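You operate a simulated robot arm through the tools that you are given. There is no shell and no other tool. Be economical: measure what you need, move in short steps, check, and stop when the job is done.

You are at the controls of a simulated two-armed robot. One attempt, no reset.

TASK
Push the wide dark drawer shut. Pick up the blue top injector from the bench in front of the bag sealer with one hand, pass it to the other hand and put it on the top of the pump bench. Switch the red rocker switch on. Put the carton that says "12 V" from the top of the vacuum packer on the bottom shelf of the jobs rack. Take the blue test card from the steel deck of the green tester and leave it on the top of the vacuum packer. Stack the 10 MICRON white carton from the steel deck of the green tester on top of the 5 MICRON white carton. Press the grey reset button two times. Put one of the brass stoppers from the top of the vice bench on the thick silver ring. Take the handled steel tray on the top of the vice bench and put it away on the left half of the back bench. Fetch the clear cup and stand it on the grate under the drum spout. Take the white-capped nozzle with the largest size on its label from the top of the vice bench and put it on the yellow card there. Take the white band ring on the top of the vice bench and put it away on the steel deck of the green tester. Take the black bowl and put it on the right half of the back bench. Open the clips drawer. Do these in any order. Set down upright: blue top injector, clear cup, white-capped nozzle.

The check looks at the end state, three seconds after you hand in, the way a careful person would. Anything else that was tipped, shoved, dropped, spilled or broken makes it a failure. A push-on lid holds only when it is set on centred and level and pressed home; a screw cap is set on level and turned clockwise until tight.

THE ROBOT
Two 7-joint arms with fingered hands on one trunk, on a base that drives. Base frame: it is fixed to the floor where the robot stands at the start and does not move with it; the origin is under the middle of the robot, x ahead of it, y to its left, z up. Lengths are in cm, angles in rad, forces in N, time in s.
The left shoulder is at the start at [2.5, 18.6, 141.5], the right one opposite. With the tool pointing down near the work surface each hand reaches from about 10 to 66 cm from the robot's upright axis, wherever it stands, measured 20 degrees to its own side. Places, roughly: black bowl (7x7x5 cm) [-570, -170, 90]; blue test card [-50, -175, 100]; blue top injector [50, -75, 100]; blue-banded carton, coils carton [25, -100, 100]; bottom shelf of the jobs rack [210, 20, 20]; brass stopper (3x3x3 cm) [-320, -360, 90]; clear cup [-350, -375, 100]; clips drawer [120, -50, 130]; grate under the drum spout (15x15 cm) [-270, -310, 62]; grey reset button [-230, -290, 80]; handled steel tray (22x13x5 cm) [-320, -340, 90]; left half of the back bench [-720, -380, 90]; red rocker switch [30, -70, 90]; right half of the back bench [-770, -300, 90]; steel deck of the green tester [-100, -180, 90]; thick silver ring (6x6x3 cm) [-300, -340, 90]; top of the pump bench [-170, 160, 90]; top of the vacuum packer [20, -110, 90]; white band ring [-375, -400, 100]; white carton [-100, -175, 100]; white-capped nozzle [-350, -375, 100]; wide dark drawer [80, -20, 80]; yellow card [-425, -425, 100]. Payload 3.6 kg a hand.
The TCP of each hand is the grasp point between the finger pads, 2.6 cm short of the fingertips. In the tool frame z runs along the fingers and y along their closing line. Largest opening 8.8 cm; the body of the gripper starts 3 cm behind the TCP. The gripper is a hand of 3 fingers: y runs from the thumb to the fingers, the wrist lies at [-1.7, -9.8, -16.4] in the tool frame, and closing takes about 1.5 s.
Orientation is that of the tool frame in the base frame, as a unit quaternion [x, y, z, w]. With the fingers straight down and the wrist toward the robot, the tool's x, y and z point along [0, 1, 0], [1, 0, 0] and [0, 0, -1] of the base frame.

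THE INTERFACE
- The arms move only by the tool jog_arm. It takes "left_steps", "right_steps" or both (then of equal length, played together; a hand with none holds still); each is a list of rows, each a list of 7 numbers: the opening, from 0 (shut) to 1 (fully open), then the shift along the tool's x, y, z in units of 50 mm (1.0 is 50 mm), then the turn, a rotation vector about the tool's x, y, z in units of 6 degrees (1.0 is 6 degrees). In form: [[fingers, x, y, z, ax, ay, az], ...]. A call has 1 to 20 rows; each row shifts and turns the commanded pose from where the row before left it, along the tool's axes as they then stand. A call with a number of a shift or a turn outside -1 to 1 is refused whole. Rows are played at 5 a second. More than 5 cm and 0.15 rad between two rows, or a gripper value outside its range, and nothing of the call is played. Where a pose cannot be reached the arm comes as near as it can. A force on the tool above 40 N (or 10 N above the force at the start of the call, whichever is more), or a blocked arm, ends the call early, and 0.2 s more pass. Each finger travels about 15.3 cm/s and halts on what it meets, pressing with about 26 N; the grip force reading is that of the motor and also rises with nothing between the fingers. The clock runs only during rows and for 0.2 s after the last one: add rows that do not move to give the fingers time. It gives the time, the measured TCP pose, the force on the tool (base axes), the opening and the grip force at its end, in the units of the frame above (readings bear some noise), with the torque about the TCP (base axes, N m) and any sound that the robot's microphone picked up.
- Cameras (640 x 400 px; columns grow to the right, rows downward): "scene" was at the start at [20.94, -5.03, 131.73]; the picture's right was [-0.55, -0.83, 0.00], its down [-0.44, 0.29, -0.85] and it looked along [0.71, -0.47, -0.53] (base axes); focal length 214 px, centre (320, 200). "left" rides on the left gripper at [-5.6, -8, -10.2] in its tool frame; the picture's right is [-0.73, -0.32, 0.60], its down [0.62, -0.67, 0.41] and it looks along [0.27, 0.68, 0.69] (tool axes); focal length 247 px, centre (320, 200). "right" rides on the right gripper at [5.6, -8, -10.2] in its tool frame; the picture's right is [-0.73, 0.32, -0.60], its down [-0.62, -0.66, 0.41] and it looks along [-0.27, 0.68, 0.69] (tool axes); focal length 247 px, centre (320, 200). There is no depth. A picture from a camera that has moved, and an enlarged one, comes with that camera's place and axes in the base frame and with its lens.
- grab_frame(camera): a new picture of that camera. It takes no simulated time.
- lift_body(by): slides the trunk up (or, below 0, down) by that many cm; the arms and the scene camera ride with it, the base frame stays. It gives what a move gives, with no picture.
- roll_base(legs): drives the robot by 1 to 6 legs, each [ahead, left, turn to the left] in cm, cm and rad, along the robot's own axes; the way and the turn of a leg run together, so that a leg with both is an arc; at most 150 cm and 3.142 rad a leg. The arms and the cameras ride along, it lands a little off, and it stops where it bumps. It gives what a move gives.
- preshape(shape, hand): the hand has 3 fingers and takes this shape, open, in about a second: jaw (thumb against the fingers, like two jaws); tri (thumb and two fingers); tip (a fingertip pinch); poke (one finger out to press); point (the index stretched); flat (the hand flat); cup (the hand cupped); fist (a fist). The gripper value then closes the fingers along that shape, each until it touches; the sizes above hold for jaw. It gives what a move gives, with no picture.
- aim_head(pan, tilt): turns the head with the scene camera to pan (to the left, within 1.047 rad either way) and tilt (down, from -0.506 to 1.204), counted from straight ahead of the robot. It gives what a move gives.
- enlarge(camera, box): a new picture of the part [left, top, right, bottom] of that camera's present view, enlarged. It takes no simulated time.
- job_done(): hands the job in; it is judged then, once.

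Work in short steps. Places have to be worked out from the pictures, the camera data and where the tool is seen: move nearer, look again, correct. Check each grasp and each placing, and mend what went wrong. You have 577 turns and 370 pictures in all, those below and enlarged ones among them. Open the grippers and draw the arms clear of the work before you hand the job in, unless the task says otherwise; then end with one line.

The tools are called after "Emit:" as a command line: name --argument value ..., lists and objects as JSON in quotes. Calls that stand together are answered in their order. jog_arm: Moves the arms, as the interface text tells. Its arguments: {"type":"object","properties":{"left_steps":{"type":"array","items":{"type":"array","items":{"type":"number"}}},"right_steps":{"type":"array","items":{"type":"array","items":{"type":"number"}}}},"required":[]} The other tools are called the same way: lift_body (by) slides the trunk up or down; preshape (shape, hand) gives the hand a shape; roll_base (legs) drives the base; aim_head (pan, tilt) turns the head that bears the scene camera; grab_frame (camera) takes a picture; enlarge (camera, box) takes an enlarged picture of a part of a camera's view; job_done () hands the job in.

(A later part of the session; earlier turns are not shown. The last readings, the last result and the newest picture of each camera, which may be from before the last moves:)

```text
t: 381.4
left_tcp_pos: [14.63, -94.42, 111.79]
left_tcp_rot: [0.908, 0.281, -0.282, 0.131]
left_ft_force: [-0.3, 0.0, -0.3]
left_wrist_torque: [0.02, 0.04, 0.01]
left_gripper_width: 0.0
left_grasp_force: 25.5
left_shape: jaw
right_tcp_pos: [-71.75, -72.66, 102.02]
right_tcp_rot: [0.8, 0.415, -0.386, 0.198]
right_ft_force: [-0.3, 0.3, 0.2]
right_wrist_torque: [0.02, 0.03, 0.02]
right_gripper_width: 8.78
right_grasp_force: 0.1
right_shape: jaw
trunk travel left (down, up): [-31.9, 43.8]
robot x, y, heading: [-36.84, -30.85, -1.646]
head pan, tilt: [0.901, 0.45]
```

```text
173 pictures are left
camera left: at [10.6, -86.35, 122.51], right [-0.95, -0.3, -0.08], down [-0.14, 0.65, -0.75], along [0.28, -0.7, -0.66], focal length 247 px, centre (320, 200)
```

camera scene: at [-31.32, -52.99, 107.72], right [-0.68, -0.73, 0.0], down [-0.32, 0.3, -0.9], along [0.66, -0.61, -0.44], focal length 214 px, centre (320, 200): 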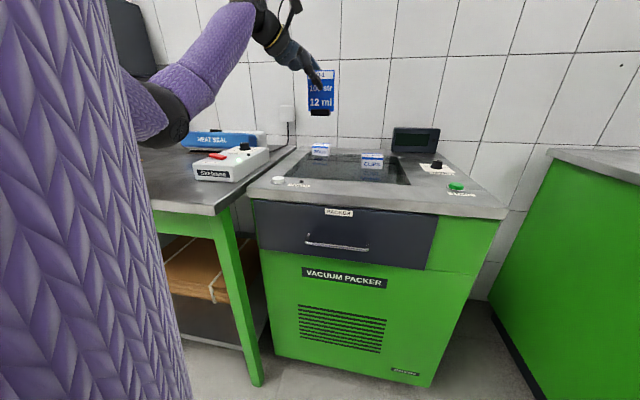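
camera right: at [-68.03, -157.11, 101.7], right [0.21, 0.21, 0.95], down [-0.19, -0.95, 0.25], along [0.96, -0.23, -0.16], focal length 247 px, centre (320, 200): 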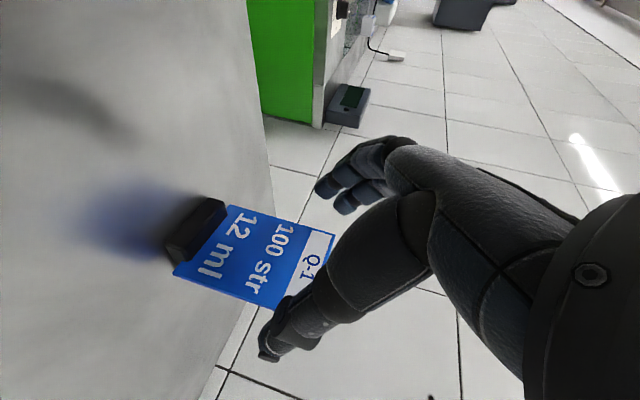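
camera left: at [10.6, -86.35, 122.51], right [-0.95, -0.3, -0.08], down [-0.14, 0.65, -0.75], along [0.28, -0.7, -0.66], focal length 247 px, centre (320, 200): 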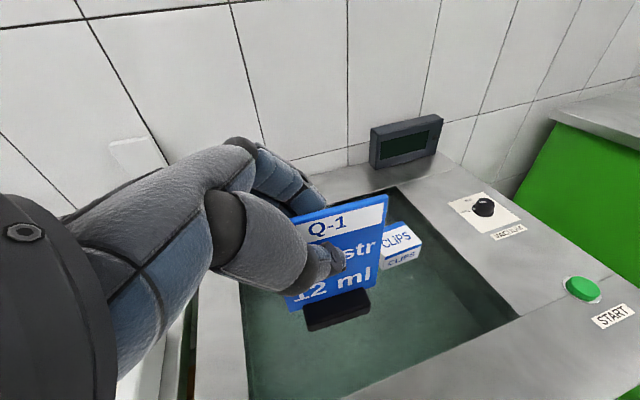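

Position is clear. I lower the card 13 cm, then finely until contact.

Emit:
jog_arm --left_steps '[[0, 0.58, -0.076, 0.8, 0, 0, 0], [0, 0.58, -0.076, 0.8, 0, 0, 0], [0, 0.35, -0.045, 0.48, 0, 0, 0], [0, 0.06, -0.008, 0.08, 0, 0, 0], [0, 0.06, -0.008, 0.08, 0, 0, 0]]'

Emit:
enlarge --camera "scene" --box '[250, 60, 410, 190]'

```text
t: 382.6
left_tcp_pos: [14.61, -94.43, 97.8]
left_tcp_rot: [0.908, 0.281, -0.282, 0.131]
left_ft_force: [0.2, 0.2, -0.6]
left_wrist_torque: [0.05, -0.02, 0.01]
left_gripper_width: 0.0
left_grasp_force: 25.7
left_shape: jaw
right_tcp_pos: [-71.78, -72.71, 101.95]
right_tcp_rot: [0.799, 0.415, -0.387, 0.199]
right_ft_force: [-0.3, 0.8, -0.2]
right_wrist_torque: [0.0, -0.01, 0.01]
right_gripper_width: 8.79
right_grasp_force: 0.1
right_shape: jaw
trunk travel left (down, up): [-31.9, 43.8]
robot x, y, heading: [-37.29, -31.31, -1.651]
head pan, tilt: [0.901, 0.45]
```

```text
3.08 times, centred on (330, 125) of scene
camera zoom: at [-31.34, -53.02, 107.72], right [-0.68, -0.73, 0.0], down [-0.32, 0.3, -0.9], along [0.66, -0.61, -0.44], focal length 660 px, centre (289, 431)
```

zoom: 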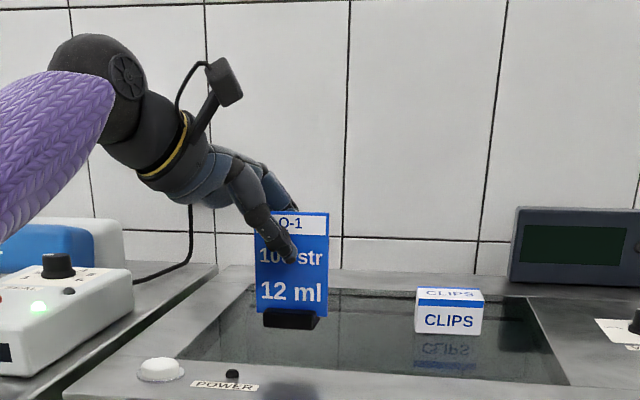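

Very close to the surface. I continue in small steps.

Emit:
jog_arm --left_steps '[[0, 0.058, -0.008, 0.08, 0, 0, 0], [0, 0.058, -0.008, 0.08, 0, 0, 0], [0, 0, 0, 0, 0, 0, 0]]'

Emit:
jog_arm --left_steps '[[0, 0.047, -0.006, 0.064, 0, 0, 0], [0, 0, 0, 0, 0, 0, 0]]'

Emit:
jog_arm --left_steps '[[0, 0.047, -0.006, 0.064, 0, 0, 0], [0, 0, 0, 0, 0, 0, 0]]'

```text
t: 383.4
left_tcp_pos: [14.6, -94.46, 96.66]
left_tcp_rot: [0.908, 0.28, -0.281, 0.131]
left_ft_force: [-1.0, 0.0, -0.3]
left_wrist_torque: [-0.01, -0.01, 0.0]
left_gripper_width: 0.01
left_grasp_force: 26.0
left_shape: jaw
right_tcp_pos: [-71.74, -72.66, 101.98]
right_tcp_rot: [0.799, 0.414, -0.387, 0.199]
right_ft_force: [0.8, -0.4, 0.4]
right_wrist_torque: [0.02, 0.01, -0.01]
right_gripper_width: 8.81
right_grasp_force: 0.0
right_shape: jaw
trunk travel left (down, up): [-31.9, 43.8]
robot x, y, heading: [-37.03, -31.43, -1.652]
head pan, tilt: [0.901, 0.45]
```

```text
t: 384.0
left_tcp_pos: [14.57, -94.43, 96.35]
left_tcp_rot: [0.908, 0.281, -0.281, 0.132]
left_ft_force: [-0.6, -0.1, -0.6]
left_wrist_torque: [-0.01, -0.01, 0.03]
left_gripper_width: 0.03
left_grasp_force: 26.7
left_shape: jaw
right_tcp_pos: [-71.82, -72.73, 101.94]
right_tcp_rot: [0.799, 0.416, -0.386, 0.199]
right_ft_force: [-0.5, -0.2, -0.2]
right_wrist_torque: [0.01, 0.0, -0.04]
right_gripper_width: 8.77
right_grasp_force: 0.1
right_shape: jaw
trunk travel left (down, up): [-31.9, 43.8]
robot x, y, heading: [-36.9, -31.21, -1.648]
head pan, tilt: [0.901, 0.45]
```

```text
t: 384.6
left_tcp_pos: [14.66, -94.51, 95.88]
left_tcp_rot: [0.908, 0.281, -0.281, 0.131]
left_ft_force: [-0.1, 0.2, -0.7]
left_wrist_torque: [0.0, 0.03, -0.01]
left_gripper_width: 0.0
left_grasp_force: 25.8
left_shape: jaw
right_tcp_pos: [-71.74, -72.82, 102.07]
right_tcp_rot: [0.8, 0.414, -0.387, 0.198]
right_ft_force: [0.5, -0.5, -0.3]
right_wrist_torque: [0.0, 0.03, -0.01]
right_gripper_width: 8.79
right_grasp_force: 0.0
right_shape: jaw
trunk travel left (down, up): [-31.9, 43.8]
robot x, y, heading: [-36.9, -31.24, -1.649]
head pan, tilt: [0.901, 0.45]
```

Emit:
jog_arm --left_steps '[[0, 0.047, -0.006, 0.064, 0, 0, 0], [0, 0, 0, 0, 0, 0, 0]]'

Emit:
jog_arm --left_steps '[[0, 0.047, -0.006, 0.064, 0, 0, 0], [0, 0, 0, 0, 0, 0, 0]]'

Emit:
jog_arm --left_steps '[[0, 0.047, -0.006, 0.064, 0, 0, 0], [0, 0, 0, 0, 0, 0, 0]]'

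Emit:
enlarge --camera "scene" --box '[280, 100, 380, 180]'

```text
t: 385.2
left_tcp_pos: [14.71, -94.54, 95.48]
left_tcp_rot: [0.909, 0.28, -0.281, 0.13]
left_ft_force: [-0.6, -0.4, -0.6]
left_wrist_torque: [0.02, 0.03, -0.01]
left_gripper_width: 0.0
left_grasp_force: 25.9
left_shape: jaw
right_tcp_pos: [-71.72, -72.72, 101.95]
right_tcp_rot: [0.8, 0.415, -0.386, 0.198]
right_ft_force: [0.3, 0.1, -0.1]
right_wrist_torque: [0.02, 0.0, -0.02]
right_gripper_width: 8.77
right_grasp_force: 0.1
right_shape: jaw
trunk travel left (down, up): [-31.9, 43.8]
robot x, y, heading: [-37.02, -31.49, -1.649]
head pan, tilt: [0.901, 0.45]
```

```text
t: 385.8
left_tcp_pos: [14.75, -94.43, 95.1]
left_tcp_rot: [0.908, 0.28, -0.281, 0.131]
left_ft_force: [-0.4, 0.5, -0.5]
left_wrist_torque: [0.02, -0.02, -0.03]
left_gripper_width: 0.03
left_grasp_force: 26.1
left_shape: jaw
right_tcp_pos: [-71.79, -72.82, 101.91]
right_tcp_rot: [0.799, 0.416, -0.386, 0.198]
right_ft_force: [0.3, 0.1, -0.1]
right_wrist_torque: [0.01, 0.0, 0.02]
right_gripper_width: 8.78
right_grasp_force: 0.1
right_shape: jaw
trunk travel left (down, up): [-31.9, 43.8]
robot x, y, heading: [-36.74, -31.55, -1.651]
head pan, tilt: [0.901, 0.45]
```

```text
t: 386.4
left_tcp_pos: [14.81, -94.46, 94.67]
left_tcp_rot: [0.908, 0.281, -0.281, 0.131]
left_ft_force: [-0.9, 0.3, -0.4]
left_wrist_torque: [-0.01, 0.03, 0.04]
left_gripper_width: 0.0
left_grasp_force: 26.3
left_shape: jaw
right_tcp_pos: [-71.86, -72.86, 102.01]
right_tcp_rot: [0.799, 0.416, -0.387, 0.199]
right_ft_force: [0.0, -0.2, -0.4]
right_wrist_torque: [-0.03, -0.02, -0.04]
right_gripper_width: 8.78
right_grasp_force: 0.1
right_shape: jaw
trunk travel left (down, up): [-31.9, 43.8]
robot x, y, heading: [-37.04, -31.26, -1.642]
head pan, tilt: [0.901, 0.45]
```

```text
5.00 times, centred on (330, 140) of scene
camera zoom: at [-31.35, -53.02, 107.72], right [-0.68, -0.73, 0.0], down [-0.32, 0.3, -0.9], along [0.66, -0.61, -0.44], focal length 1072 px, centre (270, 500)
```

zoom: 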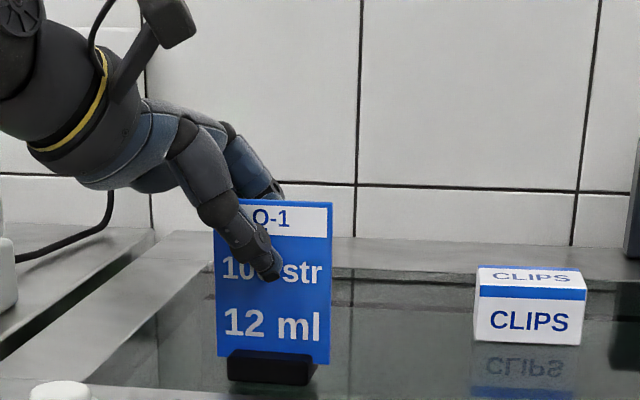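

Emit:
jog_arm --left_steps '[[0, 0.047, -0.006, 0.064, 0, 0, 0], [0, 0.047, -0.006, 0.064, 0, 0, 0], [0, 0, 0, 0, 0, 0, 0]]'

Emit:
jog_arm --left_steps '[[0, 0.047, -0.006, 0.064, 0, 0, 0], [0, 0.047, -0.006, 0.064, 0, 0, 0], [0, 0, 0, 0, 0, 0, 0]]'

Emit:
grab_frame --camera "left"

```text
t: 387.2
left_tcp_pos: [14.76, -94.55, 94.2]
left_tcp_rot: [0.908, 0.28, -0.282, 0.135]
left_ft_force: [1.4, -3.0, 13.1]
left_wrist_torque: [-0.11, 0.09, -0.01]
left_gripper_width: 0.0
left_grasp_force: 26.1
left_shape: jaw
right_tcp_pos: [-71.89, -72.65, 101.9]
right_tcp_rot: [0.8, 0.415, -0.386, 0.198]
right_ft_force: [-0.6, -0.3, 0.0]
right_wrist_torque: [0.0, -0.01, 0.04]
right_gripper_width: 8.8
right_grasp_force: 0.1
right_shape: jaw
trunk travel left (down, up): [-31.9, 43.8]
robot x, y, heading: [-37.24, -31.32, -1.646]
head pan, tilt: [0.901, 0.45]
```

```text
t: 388.0
left_tcp_pos: [14.75, -94.42, 94.08]
left_tcp_rot: [0.907, 0.278, -0.282, 0.142]
left_ft_force: [3.8, -0.9, 34.5]
left_wrist_torque: [-0.31, 0.21, 0.0]
left_gripper_width: 0.0
left_grasp_force: 26.1
left_shape: jaw
right_tcp_pos: [-71.98, -72.43, 102.14]
right_tcp_rot: [0.8, 0.415, -0.386, 0.199]
right_ft_force: [0.1, -0.1, 0.1]
right_wrist_torque: [-0.02, 0.0, 0.01]
right_gripper_width: 8.77
right_grasp_force: 0.1
right_shape: jaw
trunk travel left (down, up): [-31.9, 43.8]
robot x, y, heading: [-37.06, -31.27, -1.644]
head pan, tilt: [0.901, 0.45]
```

```text
170 pictures are left
camera left: at [10.6, -86.13, 104.82], right [-0.95, -0.3, -0.08], down [-0.14, 0.63, -0.76], along [0.28, -0.71, -0.64], focal length 247 px, centre (320, 200)
```

left: 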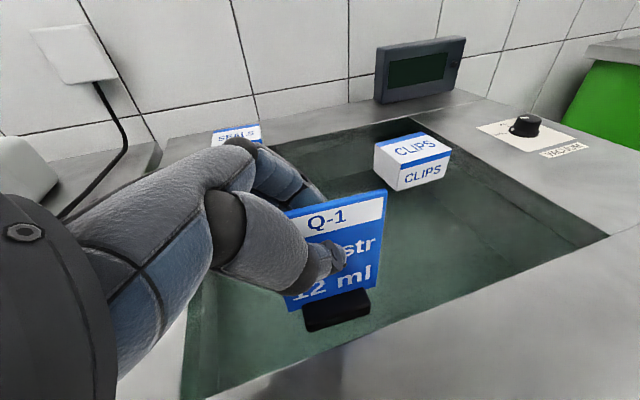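

The card's foot stands on the packer top. I relieve the pressure, open and withdraw up-left.

Emit:
jog_arm --left_steps '[[0, -0.047, 0.006, -0.064, 0, 0, 0], [0, 0, 0, 0, 0, 0, 0], [0.4, 0, 0, 0, 0, 0, 0], [0.4, 0, 0, 0, 0, 0, 0], [0.4, 0, 0, 0, 0, 0, 0], [0.4, 0, 0, -0.5, 0, 0, 0], [0.4, 0, 0, -0.8, 0, 0, 0], [0.4, 0, 0, -0.9, 0, 0, 0], [0.4, 0, 0, -0.9, 0, 0, 0]]'

Emit:
grab_frame --camera "scene"

```text
t: 390.0
left_tcp_pos: [21.34, -88.17, 106.09]
left_tcp_rot: [0.908, 0.28, -0.282, 0.132]
left_ft_force: [0.4, 0.8, 0.5]
left_wrist_torque: [0.01, -0.02, 0.03]
left_gripper_width: 3.49
left_grasp_force: 0.0
left_shape: jaw
right_tcp_pos: [-71.76, -72.64, 101.95]
right_tcp_rot: [0.799, 0.416, -0.386, 0.198]
right_ft_force: [-0.3, -1.0, -0.1]
right_wrist_torque: [-0.03, -0.01, 0.03]
right_gripper_width: 8.77
right_grasp_force: 0.0
right_shape: jaw
trunk travel left (down, up): [-31.9, 43.8]
robot x, y, heading: [-37.29, -31.33, -1.648]
head pan, tilt: [0.901, 0.45]
```

```text
169 pictures are left
camera scene: at [-31.35, -52.98, 107.73], right [-0.68, -0.73, 0.0], down [-0.32, 0.3, -0.9], along [0.66, -0.61, -0.44], focal length 214 px, centre (320, 200)
```

scene: 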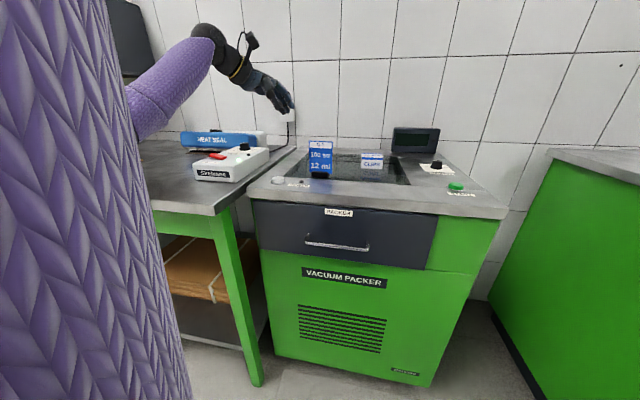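

Card placed. Next area: reset button, drum and vice bench further along the wall. I back off, square up and drive right along the aisle.

Emit:
roll_base --legs '[[-30.5, -25.9, 0], [0, 0, 0.7], [0, -110, 0], [0, -110, 0], [0, -110, 0]]'

Emit:
aim_head --pan -0.1 --tilt 0.35

Emit:
grab_frame --camera "scene"

```text
t: 410.0
left_tcp_pos: [-245.22, -197.9, 105.99]
left_tcp_rot: [0.755, 0.578, -0.218, 0.221]
left_ft_force: [-0.5, -0.5, 0.2]
left_wrist_torque: [0.0, 0.0, -0.01]
left_gripper_width: 3.5
left_grasp_force: 0.0
left_shape: jaw
right_tcp_pos: [-326.09, -246.72, 101.79]
right_tcp_rot: [0.605, 0.667, -0.293, 0.32]
right_ft_force: [0.0, -0.3, 1.1]
right_wrist_torque: [0.01, 0.0, 0.03]
right_gripper_width: 8.79
right_grasp_force: 0.1
right_shape: jaw
trunk travel left (down, up): [-31.9, 43.8]
robot x, y, heading: [-326.7, -192.7, -0.938]
head pan, tilt: [0.901, 0.45]
```

```text
t: 411.2
left_tcp_pos: [-245.2, -197.91, 105.95]
left_tcp_rot: [0.755, 0.578, -0.218, 0.22]
left_ft_force: [0.4, 0.2, 0.1]
left_wrist_torque: [0.04, 0.0, -0.02]
left_gripper_width: 3.5
left_grasp_force: 0.0
left_shape: jaw
right_tcp_pos: [-326.05, -246.66, 101.87]
right_tcp_rot: [0.606, 0.667, -0.293, 0.32]
right_ft_force: [-0.1, -0.1, 0.1]
right_wrist_torque: [0.03, -0.01, -0.01]
right_gripper_width: 8.76
right_grasp_force: 0.1
right_shape: jaw
trunk travel left (down, up): [-31.9, 43.8]
robot x, y, heading: [-326.47, -192.29, -0.937]
head pan, tilt: [-0.099, 0.351]
```

```text
168 pictures are left
camera scene: at [-312.67, -213.21, 108.64], right [-0.86, -0.51, 0.0], down [-0.17, 0.3, -0.94], along [0.48, -0.81, -0.34], focal length 214 px, centre (320, 200)
```

scene: 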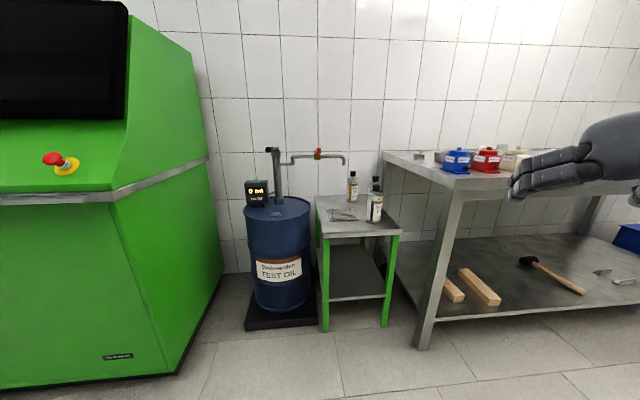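

Emit:
enlarge --camera "scene" --box '[225, 130, 405, 240]'

Emit:
enlarge --camera "scene" --box '[380, 120, 560, 230]'

```text
3.56 times, centred on (315, 185) of scene
camera zoom: at [-312.67, -213.21, 108.64], right [-0.86, -0.51, 0.0], down [-0.17, 0.3, -0.94], along [0.48, -0.81, -0.34], focal length 763 px, centre (338, 253)
```

zoom: 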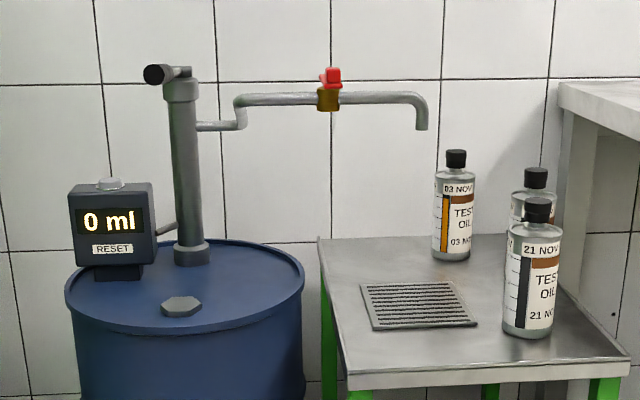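

```text
3.56 times, centred on (470, 175) of scene
camera zoom: at [-312.67, -213.21, 108.64], right [-0.86, -0.51, 0.0], down [-0.17, 0.3, -0.94], along [0.48, -0.81, -0.34], focal length 763 px, centre (-213, 289)
```

zoom: 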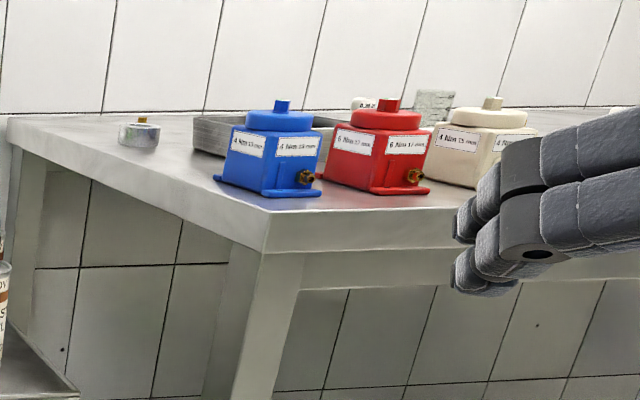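

The grey RESET button is on top of the "0 ml" display box on the drum, around [-230, -288, 81]; the grate lies under the spout. I bring the left hand in and straighten it downward, and raise the right hand before driving in.

Emit:
jog_arm --left_steps '[[0, -0.7, 0, 0, 0, 1, 0], [0, -0.7, 0, 0, 0, 1, 0], [0, -0.8, 0, 0, 0, 1, 0], [0, -0.8, 0, 0, 0, 1, 0], [0, -0.9, 0, 0, 0, 1, 0], [0, -0.9, 0, 0, 0, 1, 0], [0, -0.9, 0, 0, 0, 0, 0], [0, -0.9, 0, 0, 0, 0, 0], [0, -0.9, 0, 0, 0, 0, 0]]' --right_steps '[[0.5, -0.8, 0, -0.6, 0, 0, 0], [0.5, -0.8, 0, -0.6, 0, 0, 0], [0.5, -0.8, 0, -0.6, 0, 0, 0], [0.5, 0.5, 0, -0.7, 0, 0, 0], [0.5, 0.5, 0, -0.7, 0, 0, 0], [0.5, 0, 0, 0, 0, 0, 0], [0.5, 0, 0, 0, 0, 0, 0], [0.5, 0, 0, 0, 0, 0, 0], [0.5, 0, 0, 0, 0, 0, 0]]'

Emit:
roll_base --legs '[[55, 0, 0]]'

Emit:
aim_head --pan 0.3 --tilt 0.5

Emit:
grab_frame --camera "scene"

```text
t: 413.2
left_tcp_pos: [-254.48, -232.4, 114.11]
left_tcp_rot: [0.786, 0.617, 0.027, 0.033]
left_ft_force: [0.2, -0.2, -0.9]
left_wrist_torque: [0.02, -0.04, 0.0]
left_gripper_width: 0.0
left_grasp_force: 25.5
left_shape: jaw
right_tcp_pos: [-325.63, -242.19, 119.94]
right_tcp_rot: [0.606, 0.667, -0.294, 0.319]
right_ft_force: [-0.4, 0.5, -0.2]
right_wrist_torque: [-0.03, 0.02, -0.01]
right_gripper_width: 4.43
right_grasp_force: 0.1
right_shape: jaw
right hand out of reach, approached as far as the arm can: row 4, 5
trunk travel left (down, up): [-31.9, 43.8]
robot x, y, heading: [-326.4, -192.86, -0.942]
head pan, tilt: [-0.099, 0.351]
```

```text
t: 416.4
left_tcp_pos: [-221.79, -276.6, 113.88]
left_tcp_rot: [0.785, 0.618, 0.025, 0.031]
left_ft_force: [0.1, 0.4, -0.4]
left_wrist_torque: [0.02, 0.02, 0.05]
left_gripper_width: 0.0
left_grasp_force: 26.3
left_shape: jaw
right_tcp_pos: [-292.91, -286.48, 120.0]
right_tcp_rot: [0.605, 0.667, -0.294, 0.319]
right_ft_force: [-0.6, -0.4, 0.9]
right_wrist_torque: [0.02, 0.03, 0.02]
right_gripper_width: 4.46
right_grasp_force: 0.0
right_shape: jaw
trunk travel left (down, up): [-31.9, 43.8]
robot x, y, heading: [-294.15, -237.06, -0.937]
head pan, tilt: [-0.099, 0.351]
```

```text
t: 417.3
left_tcp_pos: [-221.82, -276.63, 114.04]
left_tcp_rot: [0.785, 0.619, 0.026, 0.031]
left_ft_force: [-0.2, -1.2, 0.2]
left_wrist_torque: [0.04, 0.01, 0.02]
left_gripper_width: 0.01
left_grasp_force: 25.6
left_shape: jaw
right_tcp_pos: [-292.96, -286.42, 120.1]
right_tcp_rot: [0.605, 0.668, -0.293, 0.32]
right_ft_force: [1.1, -0.4, -0.5]
right_wrist_torque: [-0.01, 0.0, -0.04]
right_gripper_width: 4.45
right_grasp_force: 0.0
right_shape: jaw
trunk travel left (down, up): [-31.9, 43.8]
robot x, y, heading: [-294.22, -237.36, -0.94]
head pan, tilt: [0.3, 0.499]
```

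```text
165 pictures are left
camera scene: at [-277.61, -254.96, 107.27], right [-0.6, -0.8, 0.0], down [-0.38, 0.29, -0.88], along [0.7, -0.52, -0.48], focal length 214 px, centre (320, 200)
```

scene: 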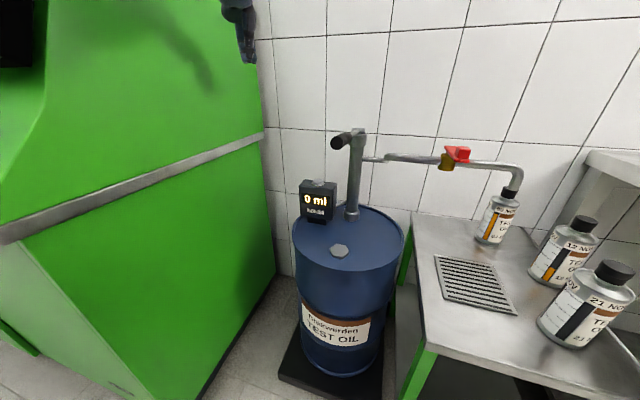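

Emit:
enlarge --camera "scene" --box '[280, 120, 540, 320]'

Emit:
grab_frame --camera "left"

```text
2.00 times, centred on (410, 220) of scene
camera zoom: at [-277.61, -254.96, 107.27], right [-0.6, -0.8, 0.0], down [-0.38, 0.29, -0.88], along [0.7, -0.52, -0.48], focal length 429 px, centre (140, 160)
```

zoom: 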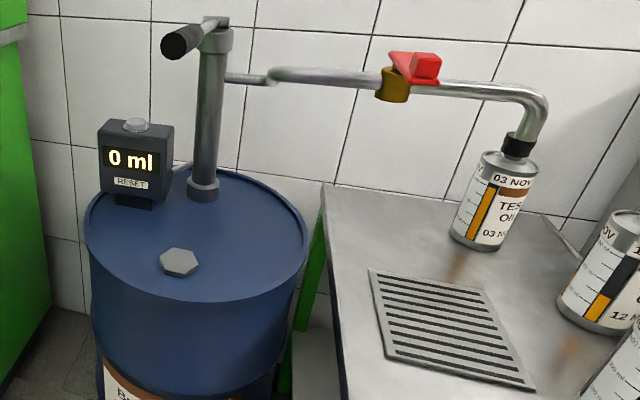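

```text
163 pictures are left
camera left: at [-231.64, -279.98, 123.5], right [-0.43, -0.65, -0.62], down [-0.47, 0.75, -0.46], along [0.77, 0.09, -0.63], focal length 247 px, centre (320, 200)
```

left: 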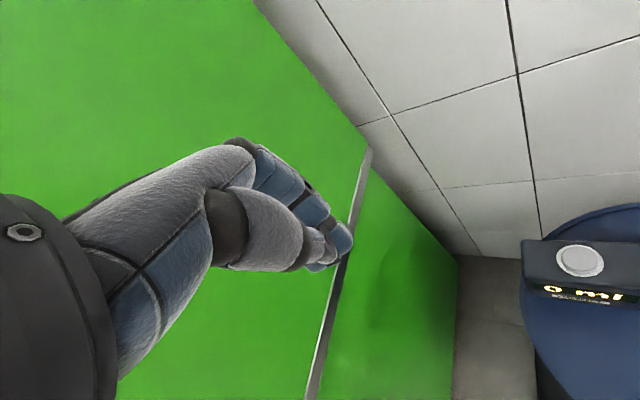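

Button fixed at about [-225.3, -292.9, 79.3]. I shift the hand right, drive 21 cm closer, and check it is above the button.

Emit:
jog_arm --left_steps '[[0, -0.15, -0.78, 0, 0, 0, 0], [0, -0.15, -0.78, 0, 0, 0, 0], [0, -0.15, -0.78, 0, 0, 0, 0], [0, -0.15, -0.78, 0, 0, 0, 0]]'

Emit:
roll_base --legs '[[21, 0, 0]]'

Emit:
jog_arm --left_steps '[[0, 0, 0, 0, 0, 0, 1], [0, 0, 0, 0, 0, 0, 1], [0, 0, 0, 0, 0, 0, 1], [0, 0, 0, 0, 0, 0, 1], [0, 0, 0, 0, 0, 0, 1], [0, 0, 0, 0.6, 0, 0, 0.6], [0, 0, 0, 0.8, 0, 0, 0], [0, 0, 0, 0.8, 0, 0, 0]]'

Emit:
grab_frame --camera "left"

Emit:
grab_frame --camera "scene"

```text
t: 418.3
left_tcp_pos: [-237.74, -275.88, 112.69]
left_tcp_rot: [0.785, 0.619, 0.025, 0.031]
left_ft_force: [0.0, 0.0, -0.1]
left_wrist_torque: [0.0, -0.01, 0.02]
left_gripper_width: 0.02
left_grasp_force: 25.7
left_shape: jaw
right_tcp_pos: [-293.03, -286.42, 119.97]
right_tcp_rot: [0.605, 0.668, -0.293, 0.319]
right_ft_force: [-0.1, 0.4, 0.0]
right_wrist_torque: [0.01, -0.04, 0.0]
right_gripper_width: 4.44
right_grasp_force: 0.1
right_shape: jaw
trunk travel left (down, up): [-31.9, 43.8]
robot x, y, heading: [-294.3, -236.98, -0.938]
head pan, tilt: [0.3, 0.499]
```

```text
t: 419.9
left_tcp_pos: [-224.99, -293.09, 112.65]
left_tcp_rot: [0.785, 0.618, 0.025, 0.031]
left_ft_force: [-0.1, 1.5, -0.3]
left_wrist_torque: [0.0, 0.03, -0.02]
left_gripper_width: 0.0
left_grasp_force: 26.3
left_shape: jaw
right_tcp_pos: [-280.22, -303.61, 119.93]
right_tcp_rot: [0.605, 0.668, -0.293, 0.319]
right_ft_force: [0.1, 0.1, 1.1]
right_wrist_torque: [0.03, -0.02, 0.01]
right_gripper_width: 4.45
right_grasp_force: 0.1
right_shape: jaw
trunk travel left (down, up): [-31.9, 43.8]
robot x, y, heading: [-281.75, -254.19, -0.94]
head pan, tilt: [0.3, 0.499]
```

```text
t: 421.7
left_tcp_pos: [-224.17, -293.21, 101.73]
left_tcp_rot: [0.93, 0.365, 0.033, 0.024]
left_ft_force: [-0.4, -0.3, 0.1]
left_wrist_torque: [-0.01, 0.02, 0.03]
left_gripper_width: 0.01
left_grasp_force: 26.1
left_shape: jaw
right_tcp_pos: [-280.36, -303.59, 120.02]
right_tcp_rot: [0.604, 0.669, -0.293, 0.32]
right_ft_force: [0.9, 0.7, 0.3]
right_wrist_torque: [0.0, -0.02, 0.0]
right_gripper_width: 4.43
right_grasp_force: 0.1
right_shape: jaw
trunk travel left (down, up): [-31.9, 43.8]
robot x, y, heading: [-281.54, -254.07, -0.934]
head pan, tilt: [0.3, 0.499]
```

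```text
162 pictures are left
camera left: at [-234.48, -290.97, 111.12], right [-0.71, -0.28, -0.65], down [0.04, 0.9, -0.43], along [0.71, -0.32, -0.63], focal length 247 px, centre (320, 200)
```

left: 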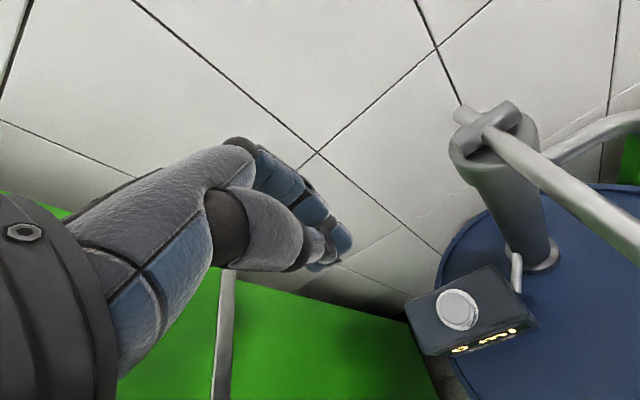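

```text
161 pictures are left
camera scene: at [-265.04, -272.05, 107.27], right [-0.6, -0.8, 0.0], down [-0.38, 0.29, -0.88], along [0.71, -0.52, -0.48], focal length 214 px, centre (320, 200)
```

scene: 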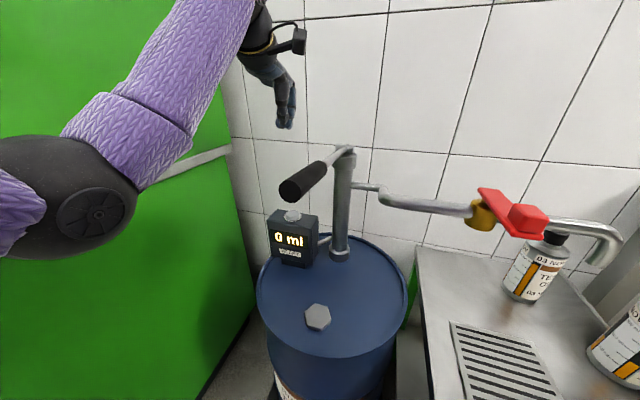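

The hand is right above the button. I correct its small tilt and lower 15 cm.

Emit:
jog_arm --left_steps '[[0, 0, 0, 0, 0.66, -0.42, 0], [0, 0, 0, 0.8, 0, 0, 0], [0, 0, 0, 0.8, 0, 0, 0], [0, 0, 0, 0.8, 0, 0, 0], [0, 0, 0, 0.6, 0, 0, 0]]'

Emit:
grab_frame --camera "left"

Emit:
enlarge --camera "scene" --box '[220, 120, 380, 280]'

```text
t: 422.9
left_tcp_pos: [-224.24, -293.01, 86.63]
left_tcp_rot: [0.931, 0.366, 0.0, -0.002]
left_ft_force: [0.3, 0.2, -0.3]
left_wrist_torque: [0.03, -0.01, 0.01]
left_gripper_width: 0.0
left_grasp_force: 26.0
left_shape: jaw
right_tcp_pos: [-280.37, -303.44, 120.04]
right_tcp_rot: [0.605, 0.668, -0.293, 0.32]
right_ft_force: [-0.1, -0.4, -0.4]
right_wrist_torque: [0.02, -0.02, 0.05]
right_gripper_width: 4.45
right_grasp_force: 0.0
right_shape: jaw
trunk travel left (down, up): [-31.9, 43.8]
robot x, y, heading: [-281.51, -253.9, -0.937]
head pan, tilt: [0.3, 0.499]
```

```text
160 pictures are left
camera left: at [-233.8, -291.04, 96.94], right [-0.76, -0.27, -0.6], down [0.0, 0.91, -0.41], along [0.66, -0.31, -0.69], focal length 247 px, centre (320, 200)
```

left: 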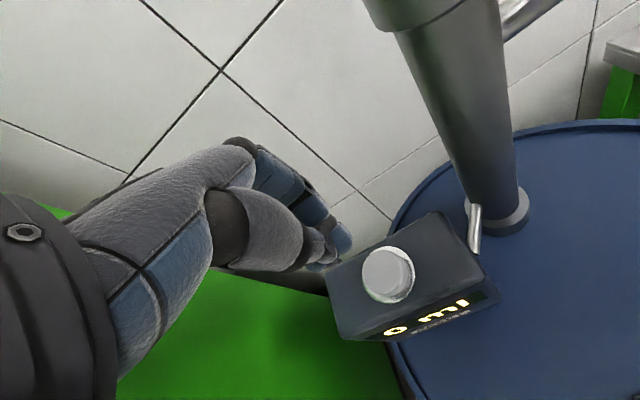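

```text
2.50 times, centred on (300, 200) of scene
camera zoom: at [-265.05, -272.05, 107.27], right [-0.6, -0.8, 0.0], down [-0.38, 0.29, -0.88], along [0.71, -0.52, -0.48], focal length 536 px, centre (370, 200)
```

zoom: 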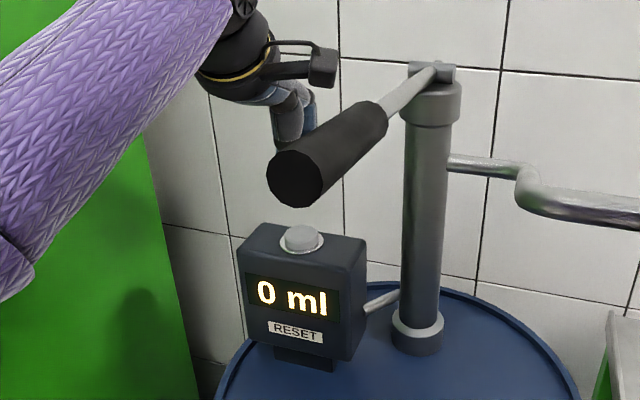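

Right on target: button [-224.3, -293.3, 77.3], fingertips at z 84. I press down in small steps.

Emit:
jog_arm --left_steps '[[0, 0, 0.04, 0.6, 0, 0, 0], [0, 0, 0, 0.4, 0, 0, 0], [0, 0, 0, 0.2, 0, 0, 0]]'

Emit:
jog_arm --left_steps '[[0, 0, 0, 0.1, 0, 0, 0], [0, 0, 0, 0.06, 0, 0, 0]]'

Emit:
enlarge --camera "scene" --box '[250, 160, 350, 280]'

```text
t: 423.7
left_tcp_pos: [-224.06, -293.31, 81.13]
left_tcp_rot: [0.931, 0.365, 0.002, 0.003]
left_ft_force: [1.1, 0.0, 11.1]
left_wrist_torque: [-0.05, 0.03, -0.04]
left_gripper_width: 0.0
left_grasp_force: 25.9
left_shape: jaw
right_tcp_pos: [-280.52, -303.41, 120.21]
right_tcp_rot: [0.604, 0.668, -0.293, 0.32]
right_ft_force: [-0.7, 0.0, -0.2]
right_wrist_torque: [0.01, 0.01, 0.01]
right_gripper_width: 4.45
right_grasp_force: 0.0
right_shape: jaw
trunk travel left (down, up): [-31.9, 43.8]
robot x, y, heading: [-281.65, -253.89, -0.937]
head pan, tilt: [0.3, 0.499]
heard: click
```

```text
t: 424.3
left_tcp_pos: [-223.96, -293.3, 80.62]
left_tcp_rot: [0.931, 0.366, 0.002, 0.006]
left_ft_force: [1.3, 5.6, 32.5]
left_wrist_torque: [0.1, 0.16, -0.01]
left_gripper_width: 0.0
left_grasp_force: 26.0
left_shape: jaw
right_tcp_pos: [-280.61, -303.3, 120.19]
right_tcp_rot: [0.604, 0.668, -0.293, 0.321]
right_ft_force: [-0.5, -0.1, 0.1]
right_wrist_torque: [0.03, 0.02, 0.0]
right_gripper_width: 4.44
right_grasp_force: 0.0
right_shape: jaw
trunk travel left (down, up): [-31.9, 43.8]
robot x, y, heading: [-281.8, -253.96, -0.935]
head pan, tilt: [0.3, 0.499]
```

```text
3.33 times, centred on (300, 220) of scene
camera zoom: at [-265.27, -271.83, 107.39], right [-0.6, -0.8, 0.0], down [-0.38, 0.28, -0.88], along [0.71, -0.52, -0.48], focal length 715 px, centre (387, 133)
```

zoom: 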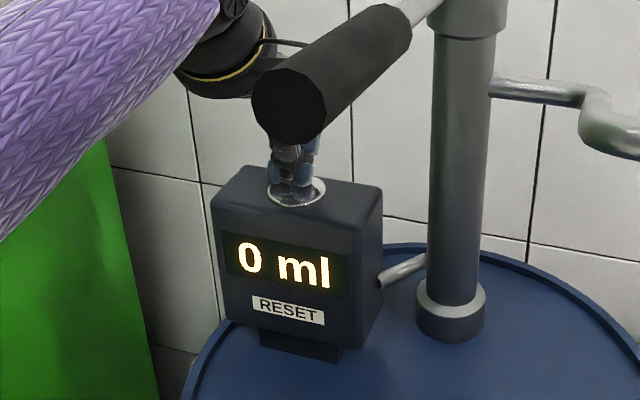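

One click heard. I rise 3 cm and press exactly once more.

Emit:
jog_arm --left_steps '[[0, 0, 0, -0.3, 0, 0, 0], [0, 0, 0, -0.4, 0, 0, 0], [0, 0, 0, 0, 0, 0, 0], [0, 0, 0, 0, 0, 0, 0]]'

Emit:
jog_arm --left_steps '[[0, 0, 0, 0.3, 0, 0, 0], [0, 0, 0, 0.3, 0, 0, 0], [0, 0, 0, 0.06, 0, 0, 0]]'

Emit:
jog_arm --left_steps '[[0, 0, 0, -0.6, 0, 0, 0], [0, 0, 0, -0.8, 0, 0, 0], [0, 0, 0, -0.8, 0, 0, 0], [0, 0, 0, -0.8, 0, 0, 0], [0, 0, 0, -0.8, 0, 0, 0]]'

```text
t: 425.3
left_tcp_pos: [-224.14, -293.16, 83.4]
left_tcp_rot: [0.931, 0.366, 0.0, -0.003]
left_ft_force: [-0.1, -0.1, 0.0]
left_wrist_torque: [0.02, 0.02, 0.01]
left_gripper_width: 0.01
left_grasp_force: 25.8
left_shape: jaw
right_tcp_pos: [-280.36, -303.63, 120.02]
right_tcp_rot: [0.605, 0.669, -0.293, 0.319]
right_ft_force: [0.0, 0.2, 0.5]
right_wrist_torque: [0.0, -0.01, -0.01]
right_gripper_width: 4.49
right_grasp_force: 0.1
right_shape: jaw
trunk travel left (down, up): [-31.9, 43.8]
robot x, y, heading: [-281.84, -254.14, -0.935]
head pan, tilt: [0.3, 0.499]
```

```text
t: 426.1
left_tcp_pos: [-224.03, -293.31, 80.84]
left_tcp_rot: [0.931, 0.366, 0.002, 0.004]
left_ft_force: [1.1, 3.1, 26.2]
left_wrist_torque: [0.04, 0.13, 0.0]
left_gripper_width: 0.02
left_grasp_force: 25.9
left_shape: jaw
right_tcp_pos: [-280.58, -303.31, 120.19]
right_tcp_rot: [0.604, 0.668, -0.292, 0.321]
right_ft_force: [0.5, 0.2, 0.1]
right_wrist_torque: [0.01, 0.04, -0.01]
right_gripper_width: 4.43
right_grasp_force: 0.2
right_shape: jaw
trunk travel left (down, up): [-31.9, 43.8]
robot x, y, heading: [-282.03, -253.74, -0.939]
head pan, tilt: [0.3, 0.499]
heard: click
```

```text
t: 427.3
left_tcp_pos: [-224.0, -293.31, 99.13]
left_tcp_rot: [0.931, 0.365, 0.0, -0.002]
left_ft_force: [-0.2, -1.4, 0.1]
left_wrist_torque: [0.0, -0.01, -0.02]
left_gripper_width: 0.0
left_grasp_force: 26.1
left_shape: jaw
right_tcp_pos: [-280.43, -303.48, 120.06]
right_tcp_rot: [0.604, 0.669, -0.292, 0.32]
right_ft_force: [-0.2, -0.2, 0.2]
right_wrist_torque: [0.0, 0.01, 0.0]
right_gripper_width: 4.44
right_grasp_force: 0.0
right_shape: jaw
trunk travel left (down, up): [-31.9, 43.8]
robot x, y, heading: [-281.75, -253.95, -0.942]
head pan, tilt: [0.3, 0.499]
```

Two clicks: reset done. I note the grate centre at about [-271, -306, 64] and drive back and right to face the vice bench.

Emit:
roll_base --legs '[[-45, 0, 0], [0, -115, 0]]'

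Emit:
lift_body --by 25

Emit:
aim_head --pan 0.0 --tilt 0.45

Emit:
grab_frame --camera "scene"

```text
t: 435.6
left_tcp_pos: [-343.57, -325.24, 99.24]
left_tcp_rot: [0.93, 0.368, 0.0, -0.001]
left_ft_force: [-0.6, -0.1, 0.1]
left_wrist_torque: [-0.01, 0.0, -0.04]
left_gripper_width: 0.01
left_grasp_force: 26.0
left_shape: jaw
right_tcp_pos: [-399.97, -335.63, 120.15]
right_tcp_rot: [0.603, 0.67, -0.292, 0.321]
right_ft_force: [-0.1, -0.4, -0.2]
right_wrist_torque: [0.0, -0.01, -0.01]
right_gripper_width: 4.45
right_grasp_force: 0.1
right_shape: jaw
trunk travel left (down, up): [-31.9, 43.8]
robot x, y, heading: [-401.76, -286.25, -0.932]
head pan, tilt: [0.3, 0.499]
```

```text
t: 438.1
left_tcp_pos: [-343.68, -325.26, 124.08]
left_tcp_rot: [0.93, 0.368, 0.0, -0.002]
left_ft_force: [0.2, 0.1, -0.1]
left_wrist_torque: [-0.02, 0.0, 0.0]
left_gripper_width: 0.01
left_grasp_force: 26.0
left_shape: jaw
right_tcp_pos: [-399.82, -335.7, 145.01]
right_tcp_rot: [0.603, 0.67, -0.291, 0.321]
right_ft_force: [0.4, -0.6, -0.4]
right_wrist_torque: [0.02, 0.02, -0.01]
right_gripper_width: 4.45
right_grasp_force: 0.0
right_shape: jaw
trunk travel left (down, up): [-56.9, 18.8]
robot x, y, heading: [-401.94, -286.1, -0.93]
head pan, tilt: [0.3, 0.499]
```

```text
t: 438.9
left_tcp_pos: [-343.58, -325.26, 124.03]
left_tcp_rot: [0.93, 0.368, -0.001, -0.002]
left_ft_force: [0.3, 0.3, -0.5]
left_wrist_torque: [0.0, 0.0, 0.02]
left_gripper_width: 0.02
left_grasp_force: 25.7
left_shape: jaw
right_tcp_pos: [-399.88, -335.68, 145.07]
right_tcp_rot: [0.603, 0.67, -0.292, 0.32]
right_ft_force: [0.8, -0.1, 0.6]
right_wrist_torque: [0.02, 0.01, -0.03]
right_gripper_width: 4.47
right_grasp_force: 0.1
right_shape: jaw
trunk travel left (down, up): [-56.9, 18.8]
robot x, y, heading: [-400.93, -286.29, -0.927]
head pan, tilt: [0.0, 0.45]
```

```text
157 pictures are left
camera scene: at [-387.92, -304.32, 133.98], right [-0.8, -0.6, 0.0], down [-0.26, 0.35, -0.9], along [0.54, -0.72, -0.44], focal length 214 px, centre (320, 200)
```

scene: 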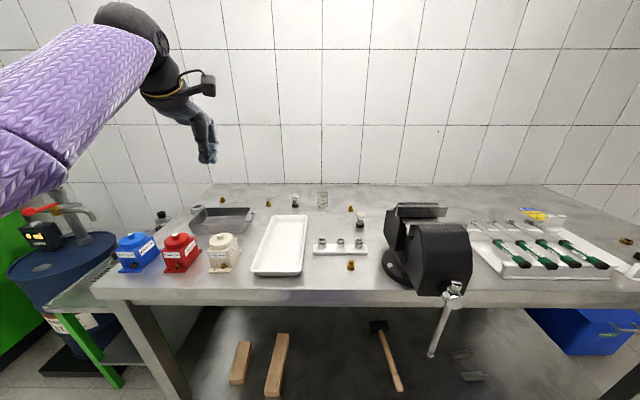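

Good overview of the vice bench. I zoom on its left and right halves.

Emit:
enlarge --camera "scene" --box '[180, 170, 400, 290]'

Emit:
enlarge --camera "scene" --box '[430, 190, 640, 300]'

```text
2.91 times, centred on (290, 230) of scene
camera zoom: at [-387.92, -304.32, 133.98], right [-0.8, -0.6, 0.0], down [-0.26, 0.35, -0.9], along [0.54, -0.72, -0.44], focal length 624 px, centre (407, 113)
```

zoom: 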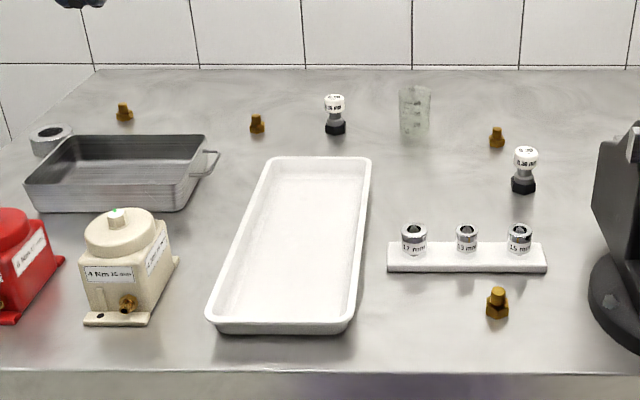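

```text
3.05 times, centred on (535, 245) of scene
camera zoom: at [-387.92, -304.32, 133.98], right [-0.8, -0.6, 0.0], down [-0.26, 0.35, -0.9], along [0.54, -0.72, -0.44], focal length 654 px, centre (-335, 63)
```

zoom: 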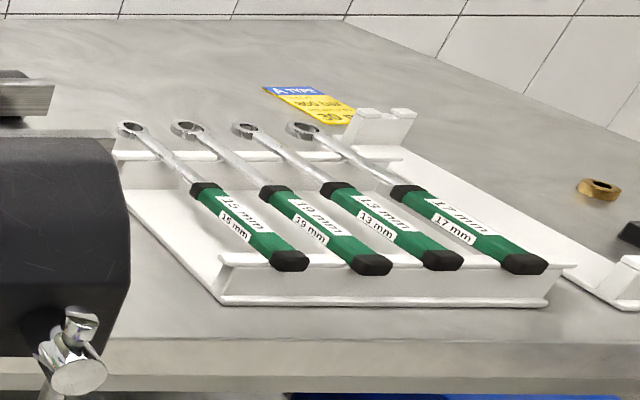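

Emit:
enlarge --camera "scene" --box '[280, 180, 380, 240]'

Emit:
roll_base --legs '[[20, -75, 0]]'

Emit:
grab_frame --camera "scene"

```text
6.40 times, centred on (330, 210) of scene
camera zoom: at [-387.92, -304.32, 133.98], right [-0.8, -0.6, 0.0], down [-0.26, 0.35, -0.9], along [0.54, -0.72, -0.44], focal length 1373 px, centre (256, 136)
```

zoom: 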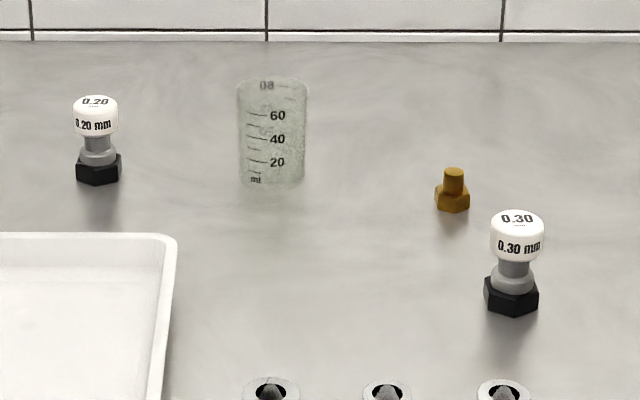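

```text
t: 443.1
left_tcp_pos: [-392.09, -385.86, 124.14]
left_tcp_rot: [0.93, 0.367, 0.001, -0.002]
left_ft_force: [1.4, -0.3, -0.8]
left_wrist_torque: [0.02, 0.0, -0.01]
left_gripper_width: 0.0
left_grasp_force: 25.6
left_shape: jaw
right_tcp_pos: [-448.34, -396.3, 145.04]
right_tcp_rot: [0.603, 0.67, -0.291, 0.321]
right_ft_force: [-0.1, 1.3, -0.2]
right_wrist_torque: [0.03, 0.01, 0.02]
right_gripper_width: 4.44
right_grasp_force: 0.0
right_shape: jaw
trunk travel left (down, up): [-56.9, 18.8]
robot x, y, heading: [-449.89, -346.58, -0.931]
head pan, tilt: [0.0, 0.45]
```

```text
153 pictures are left
camera scene: at [-436.36, -364.95, 133.98], right [-0.8, -0.59, 0.0], down [-0.26, 0.35, -0.9], along [0.54, -0.72, -0.44], focal length 214 px, centre (320, 200)
```

scene: 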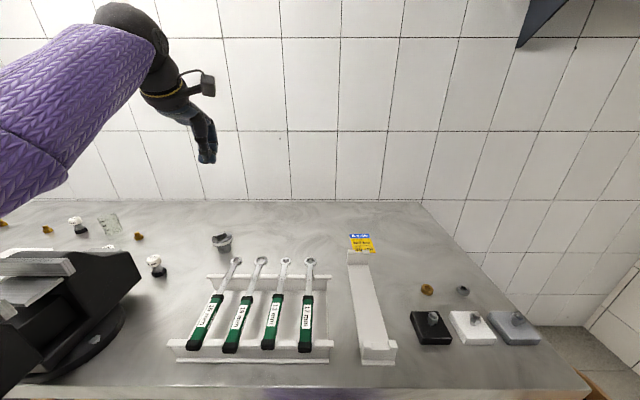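

Emit:
enlarge --camera "scene" --box '[40, 200, 260, 290]'

Emit:
enlarge --camera "scene" --box '[320, 210, 560, 360]'

```text
2.91 times, centred on (150, 245) of scene
camera zoom: at [-436.36, -364.95, 133.98], right [-0.8, -0.59, 0.0], down [-0.26, 0.35, -0.9], along [0.54, -0.72, -0.44], focal length 624 px, centre (814, 69)
```

zoom: 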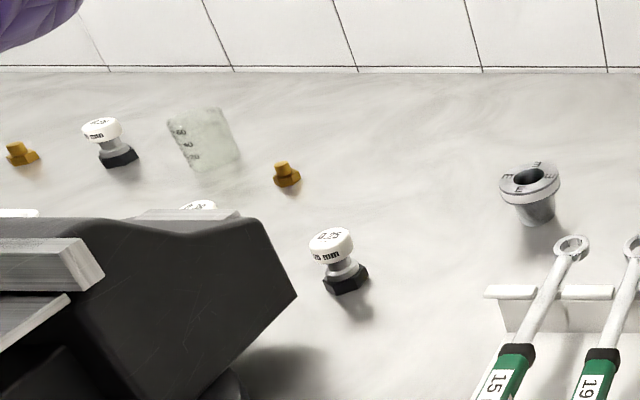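

```text
2.67 times, centred on (440, 285) of scene
camera zoom: at [-436.36, -364.95, 133.98], right [-0.8, -0.59, 0.0], down [-0.26, 0.35, -0.9], along [0.54, -0.72, -0.44], focal length 572 px, centre (0, -27)
```

zoom: 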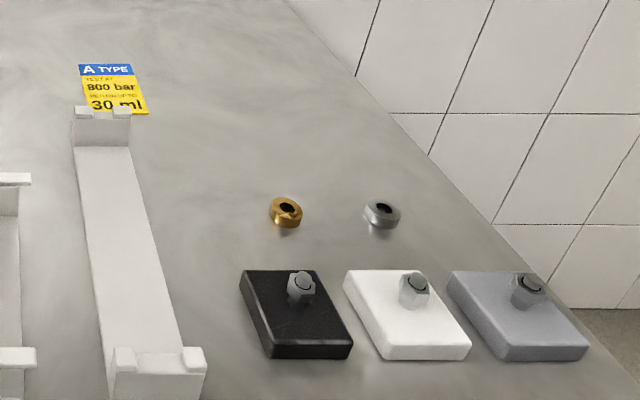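

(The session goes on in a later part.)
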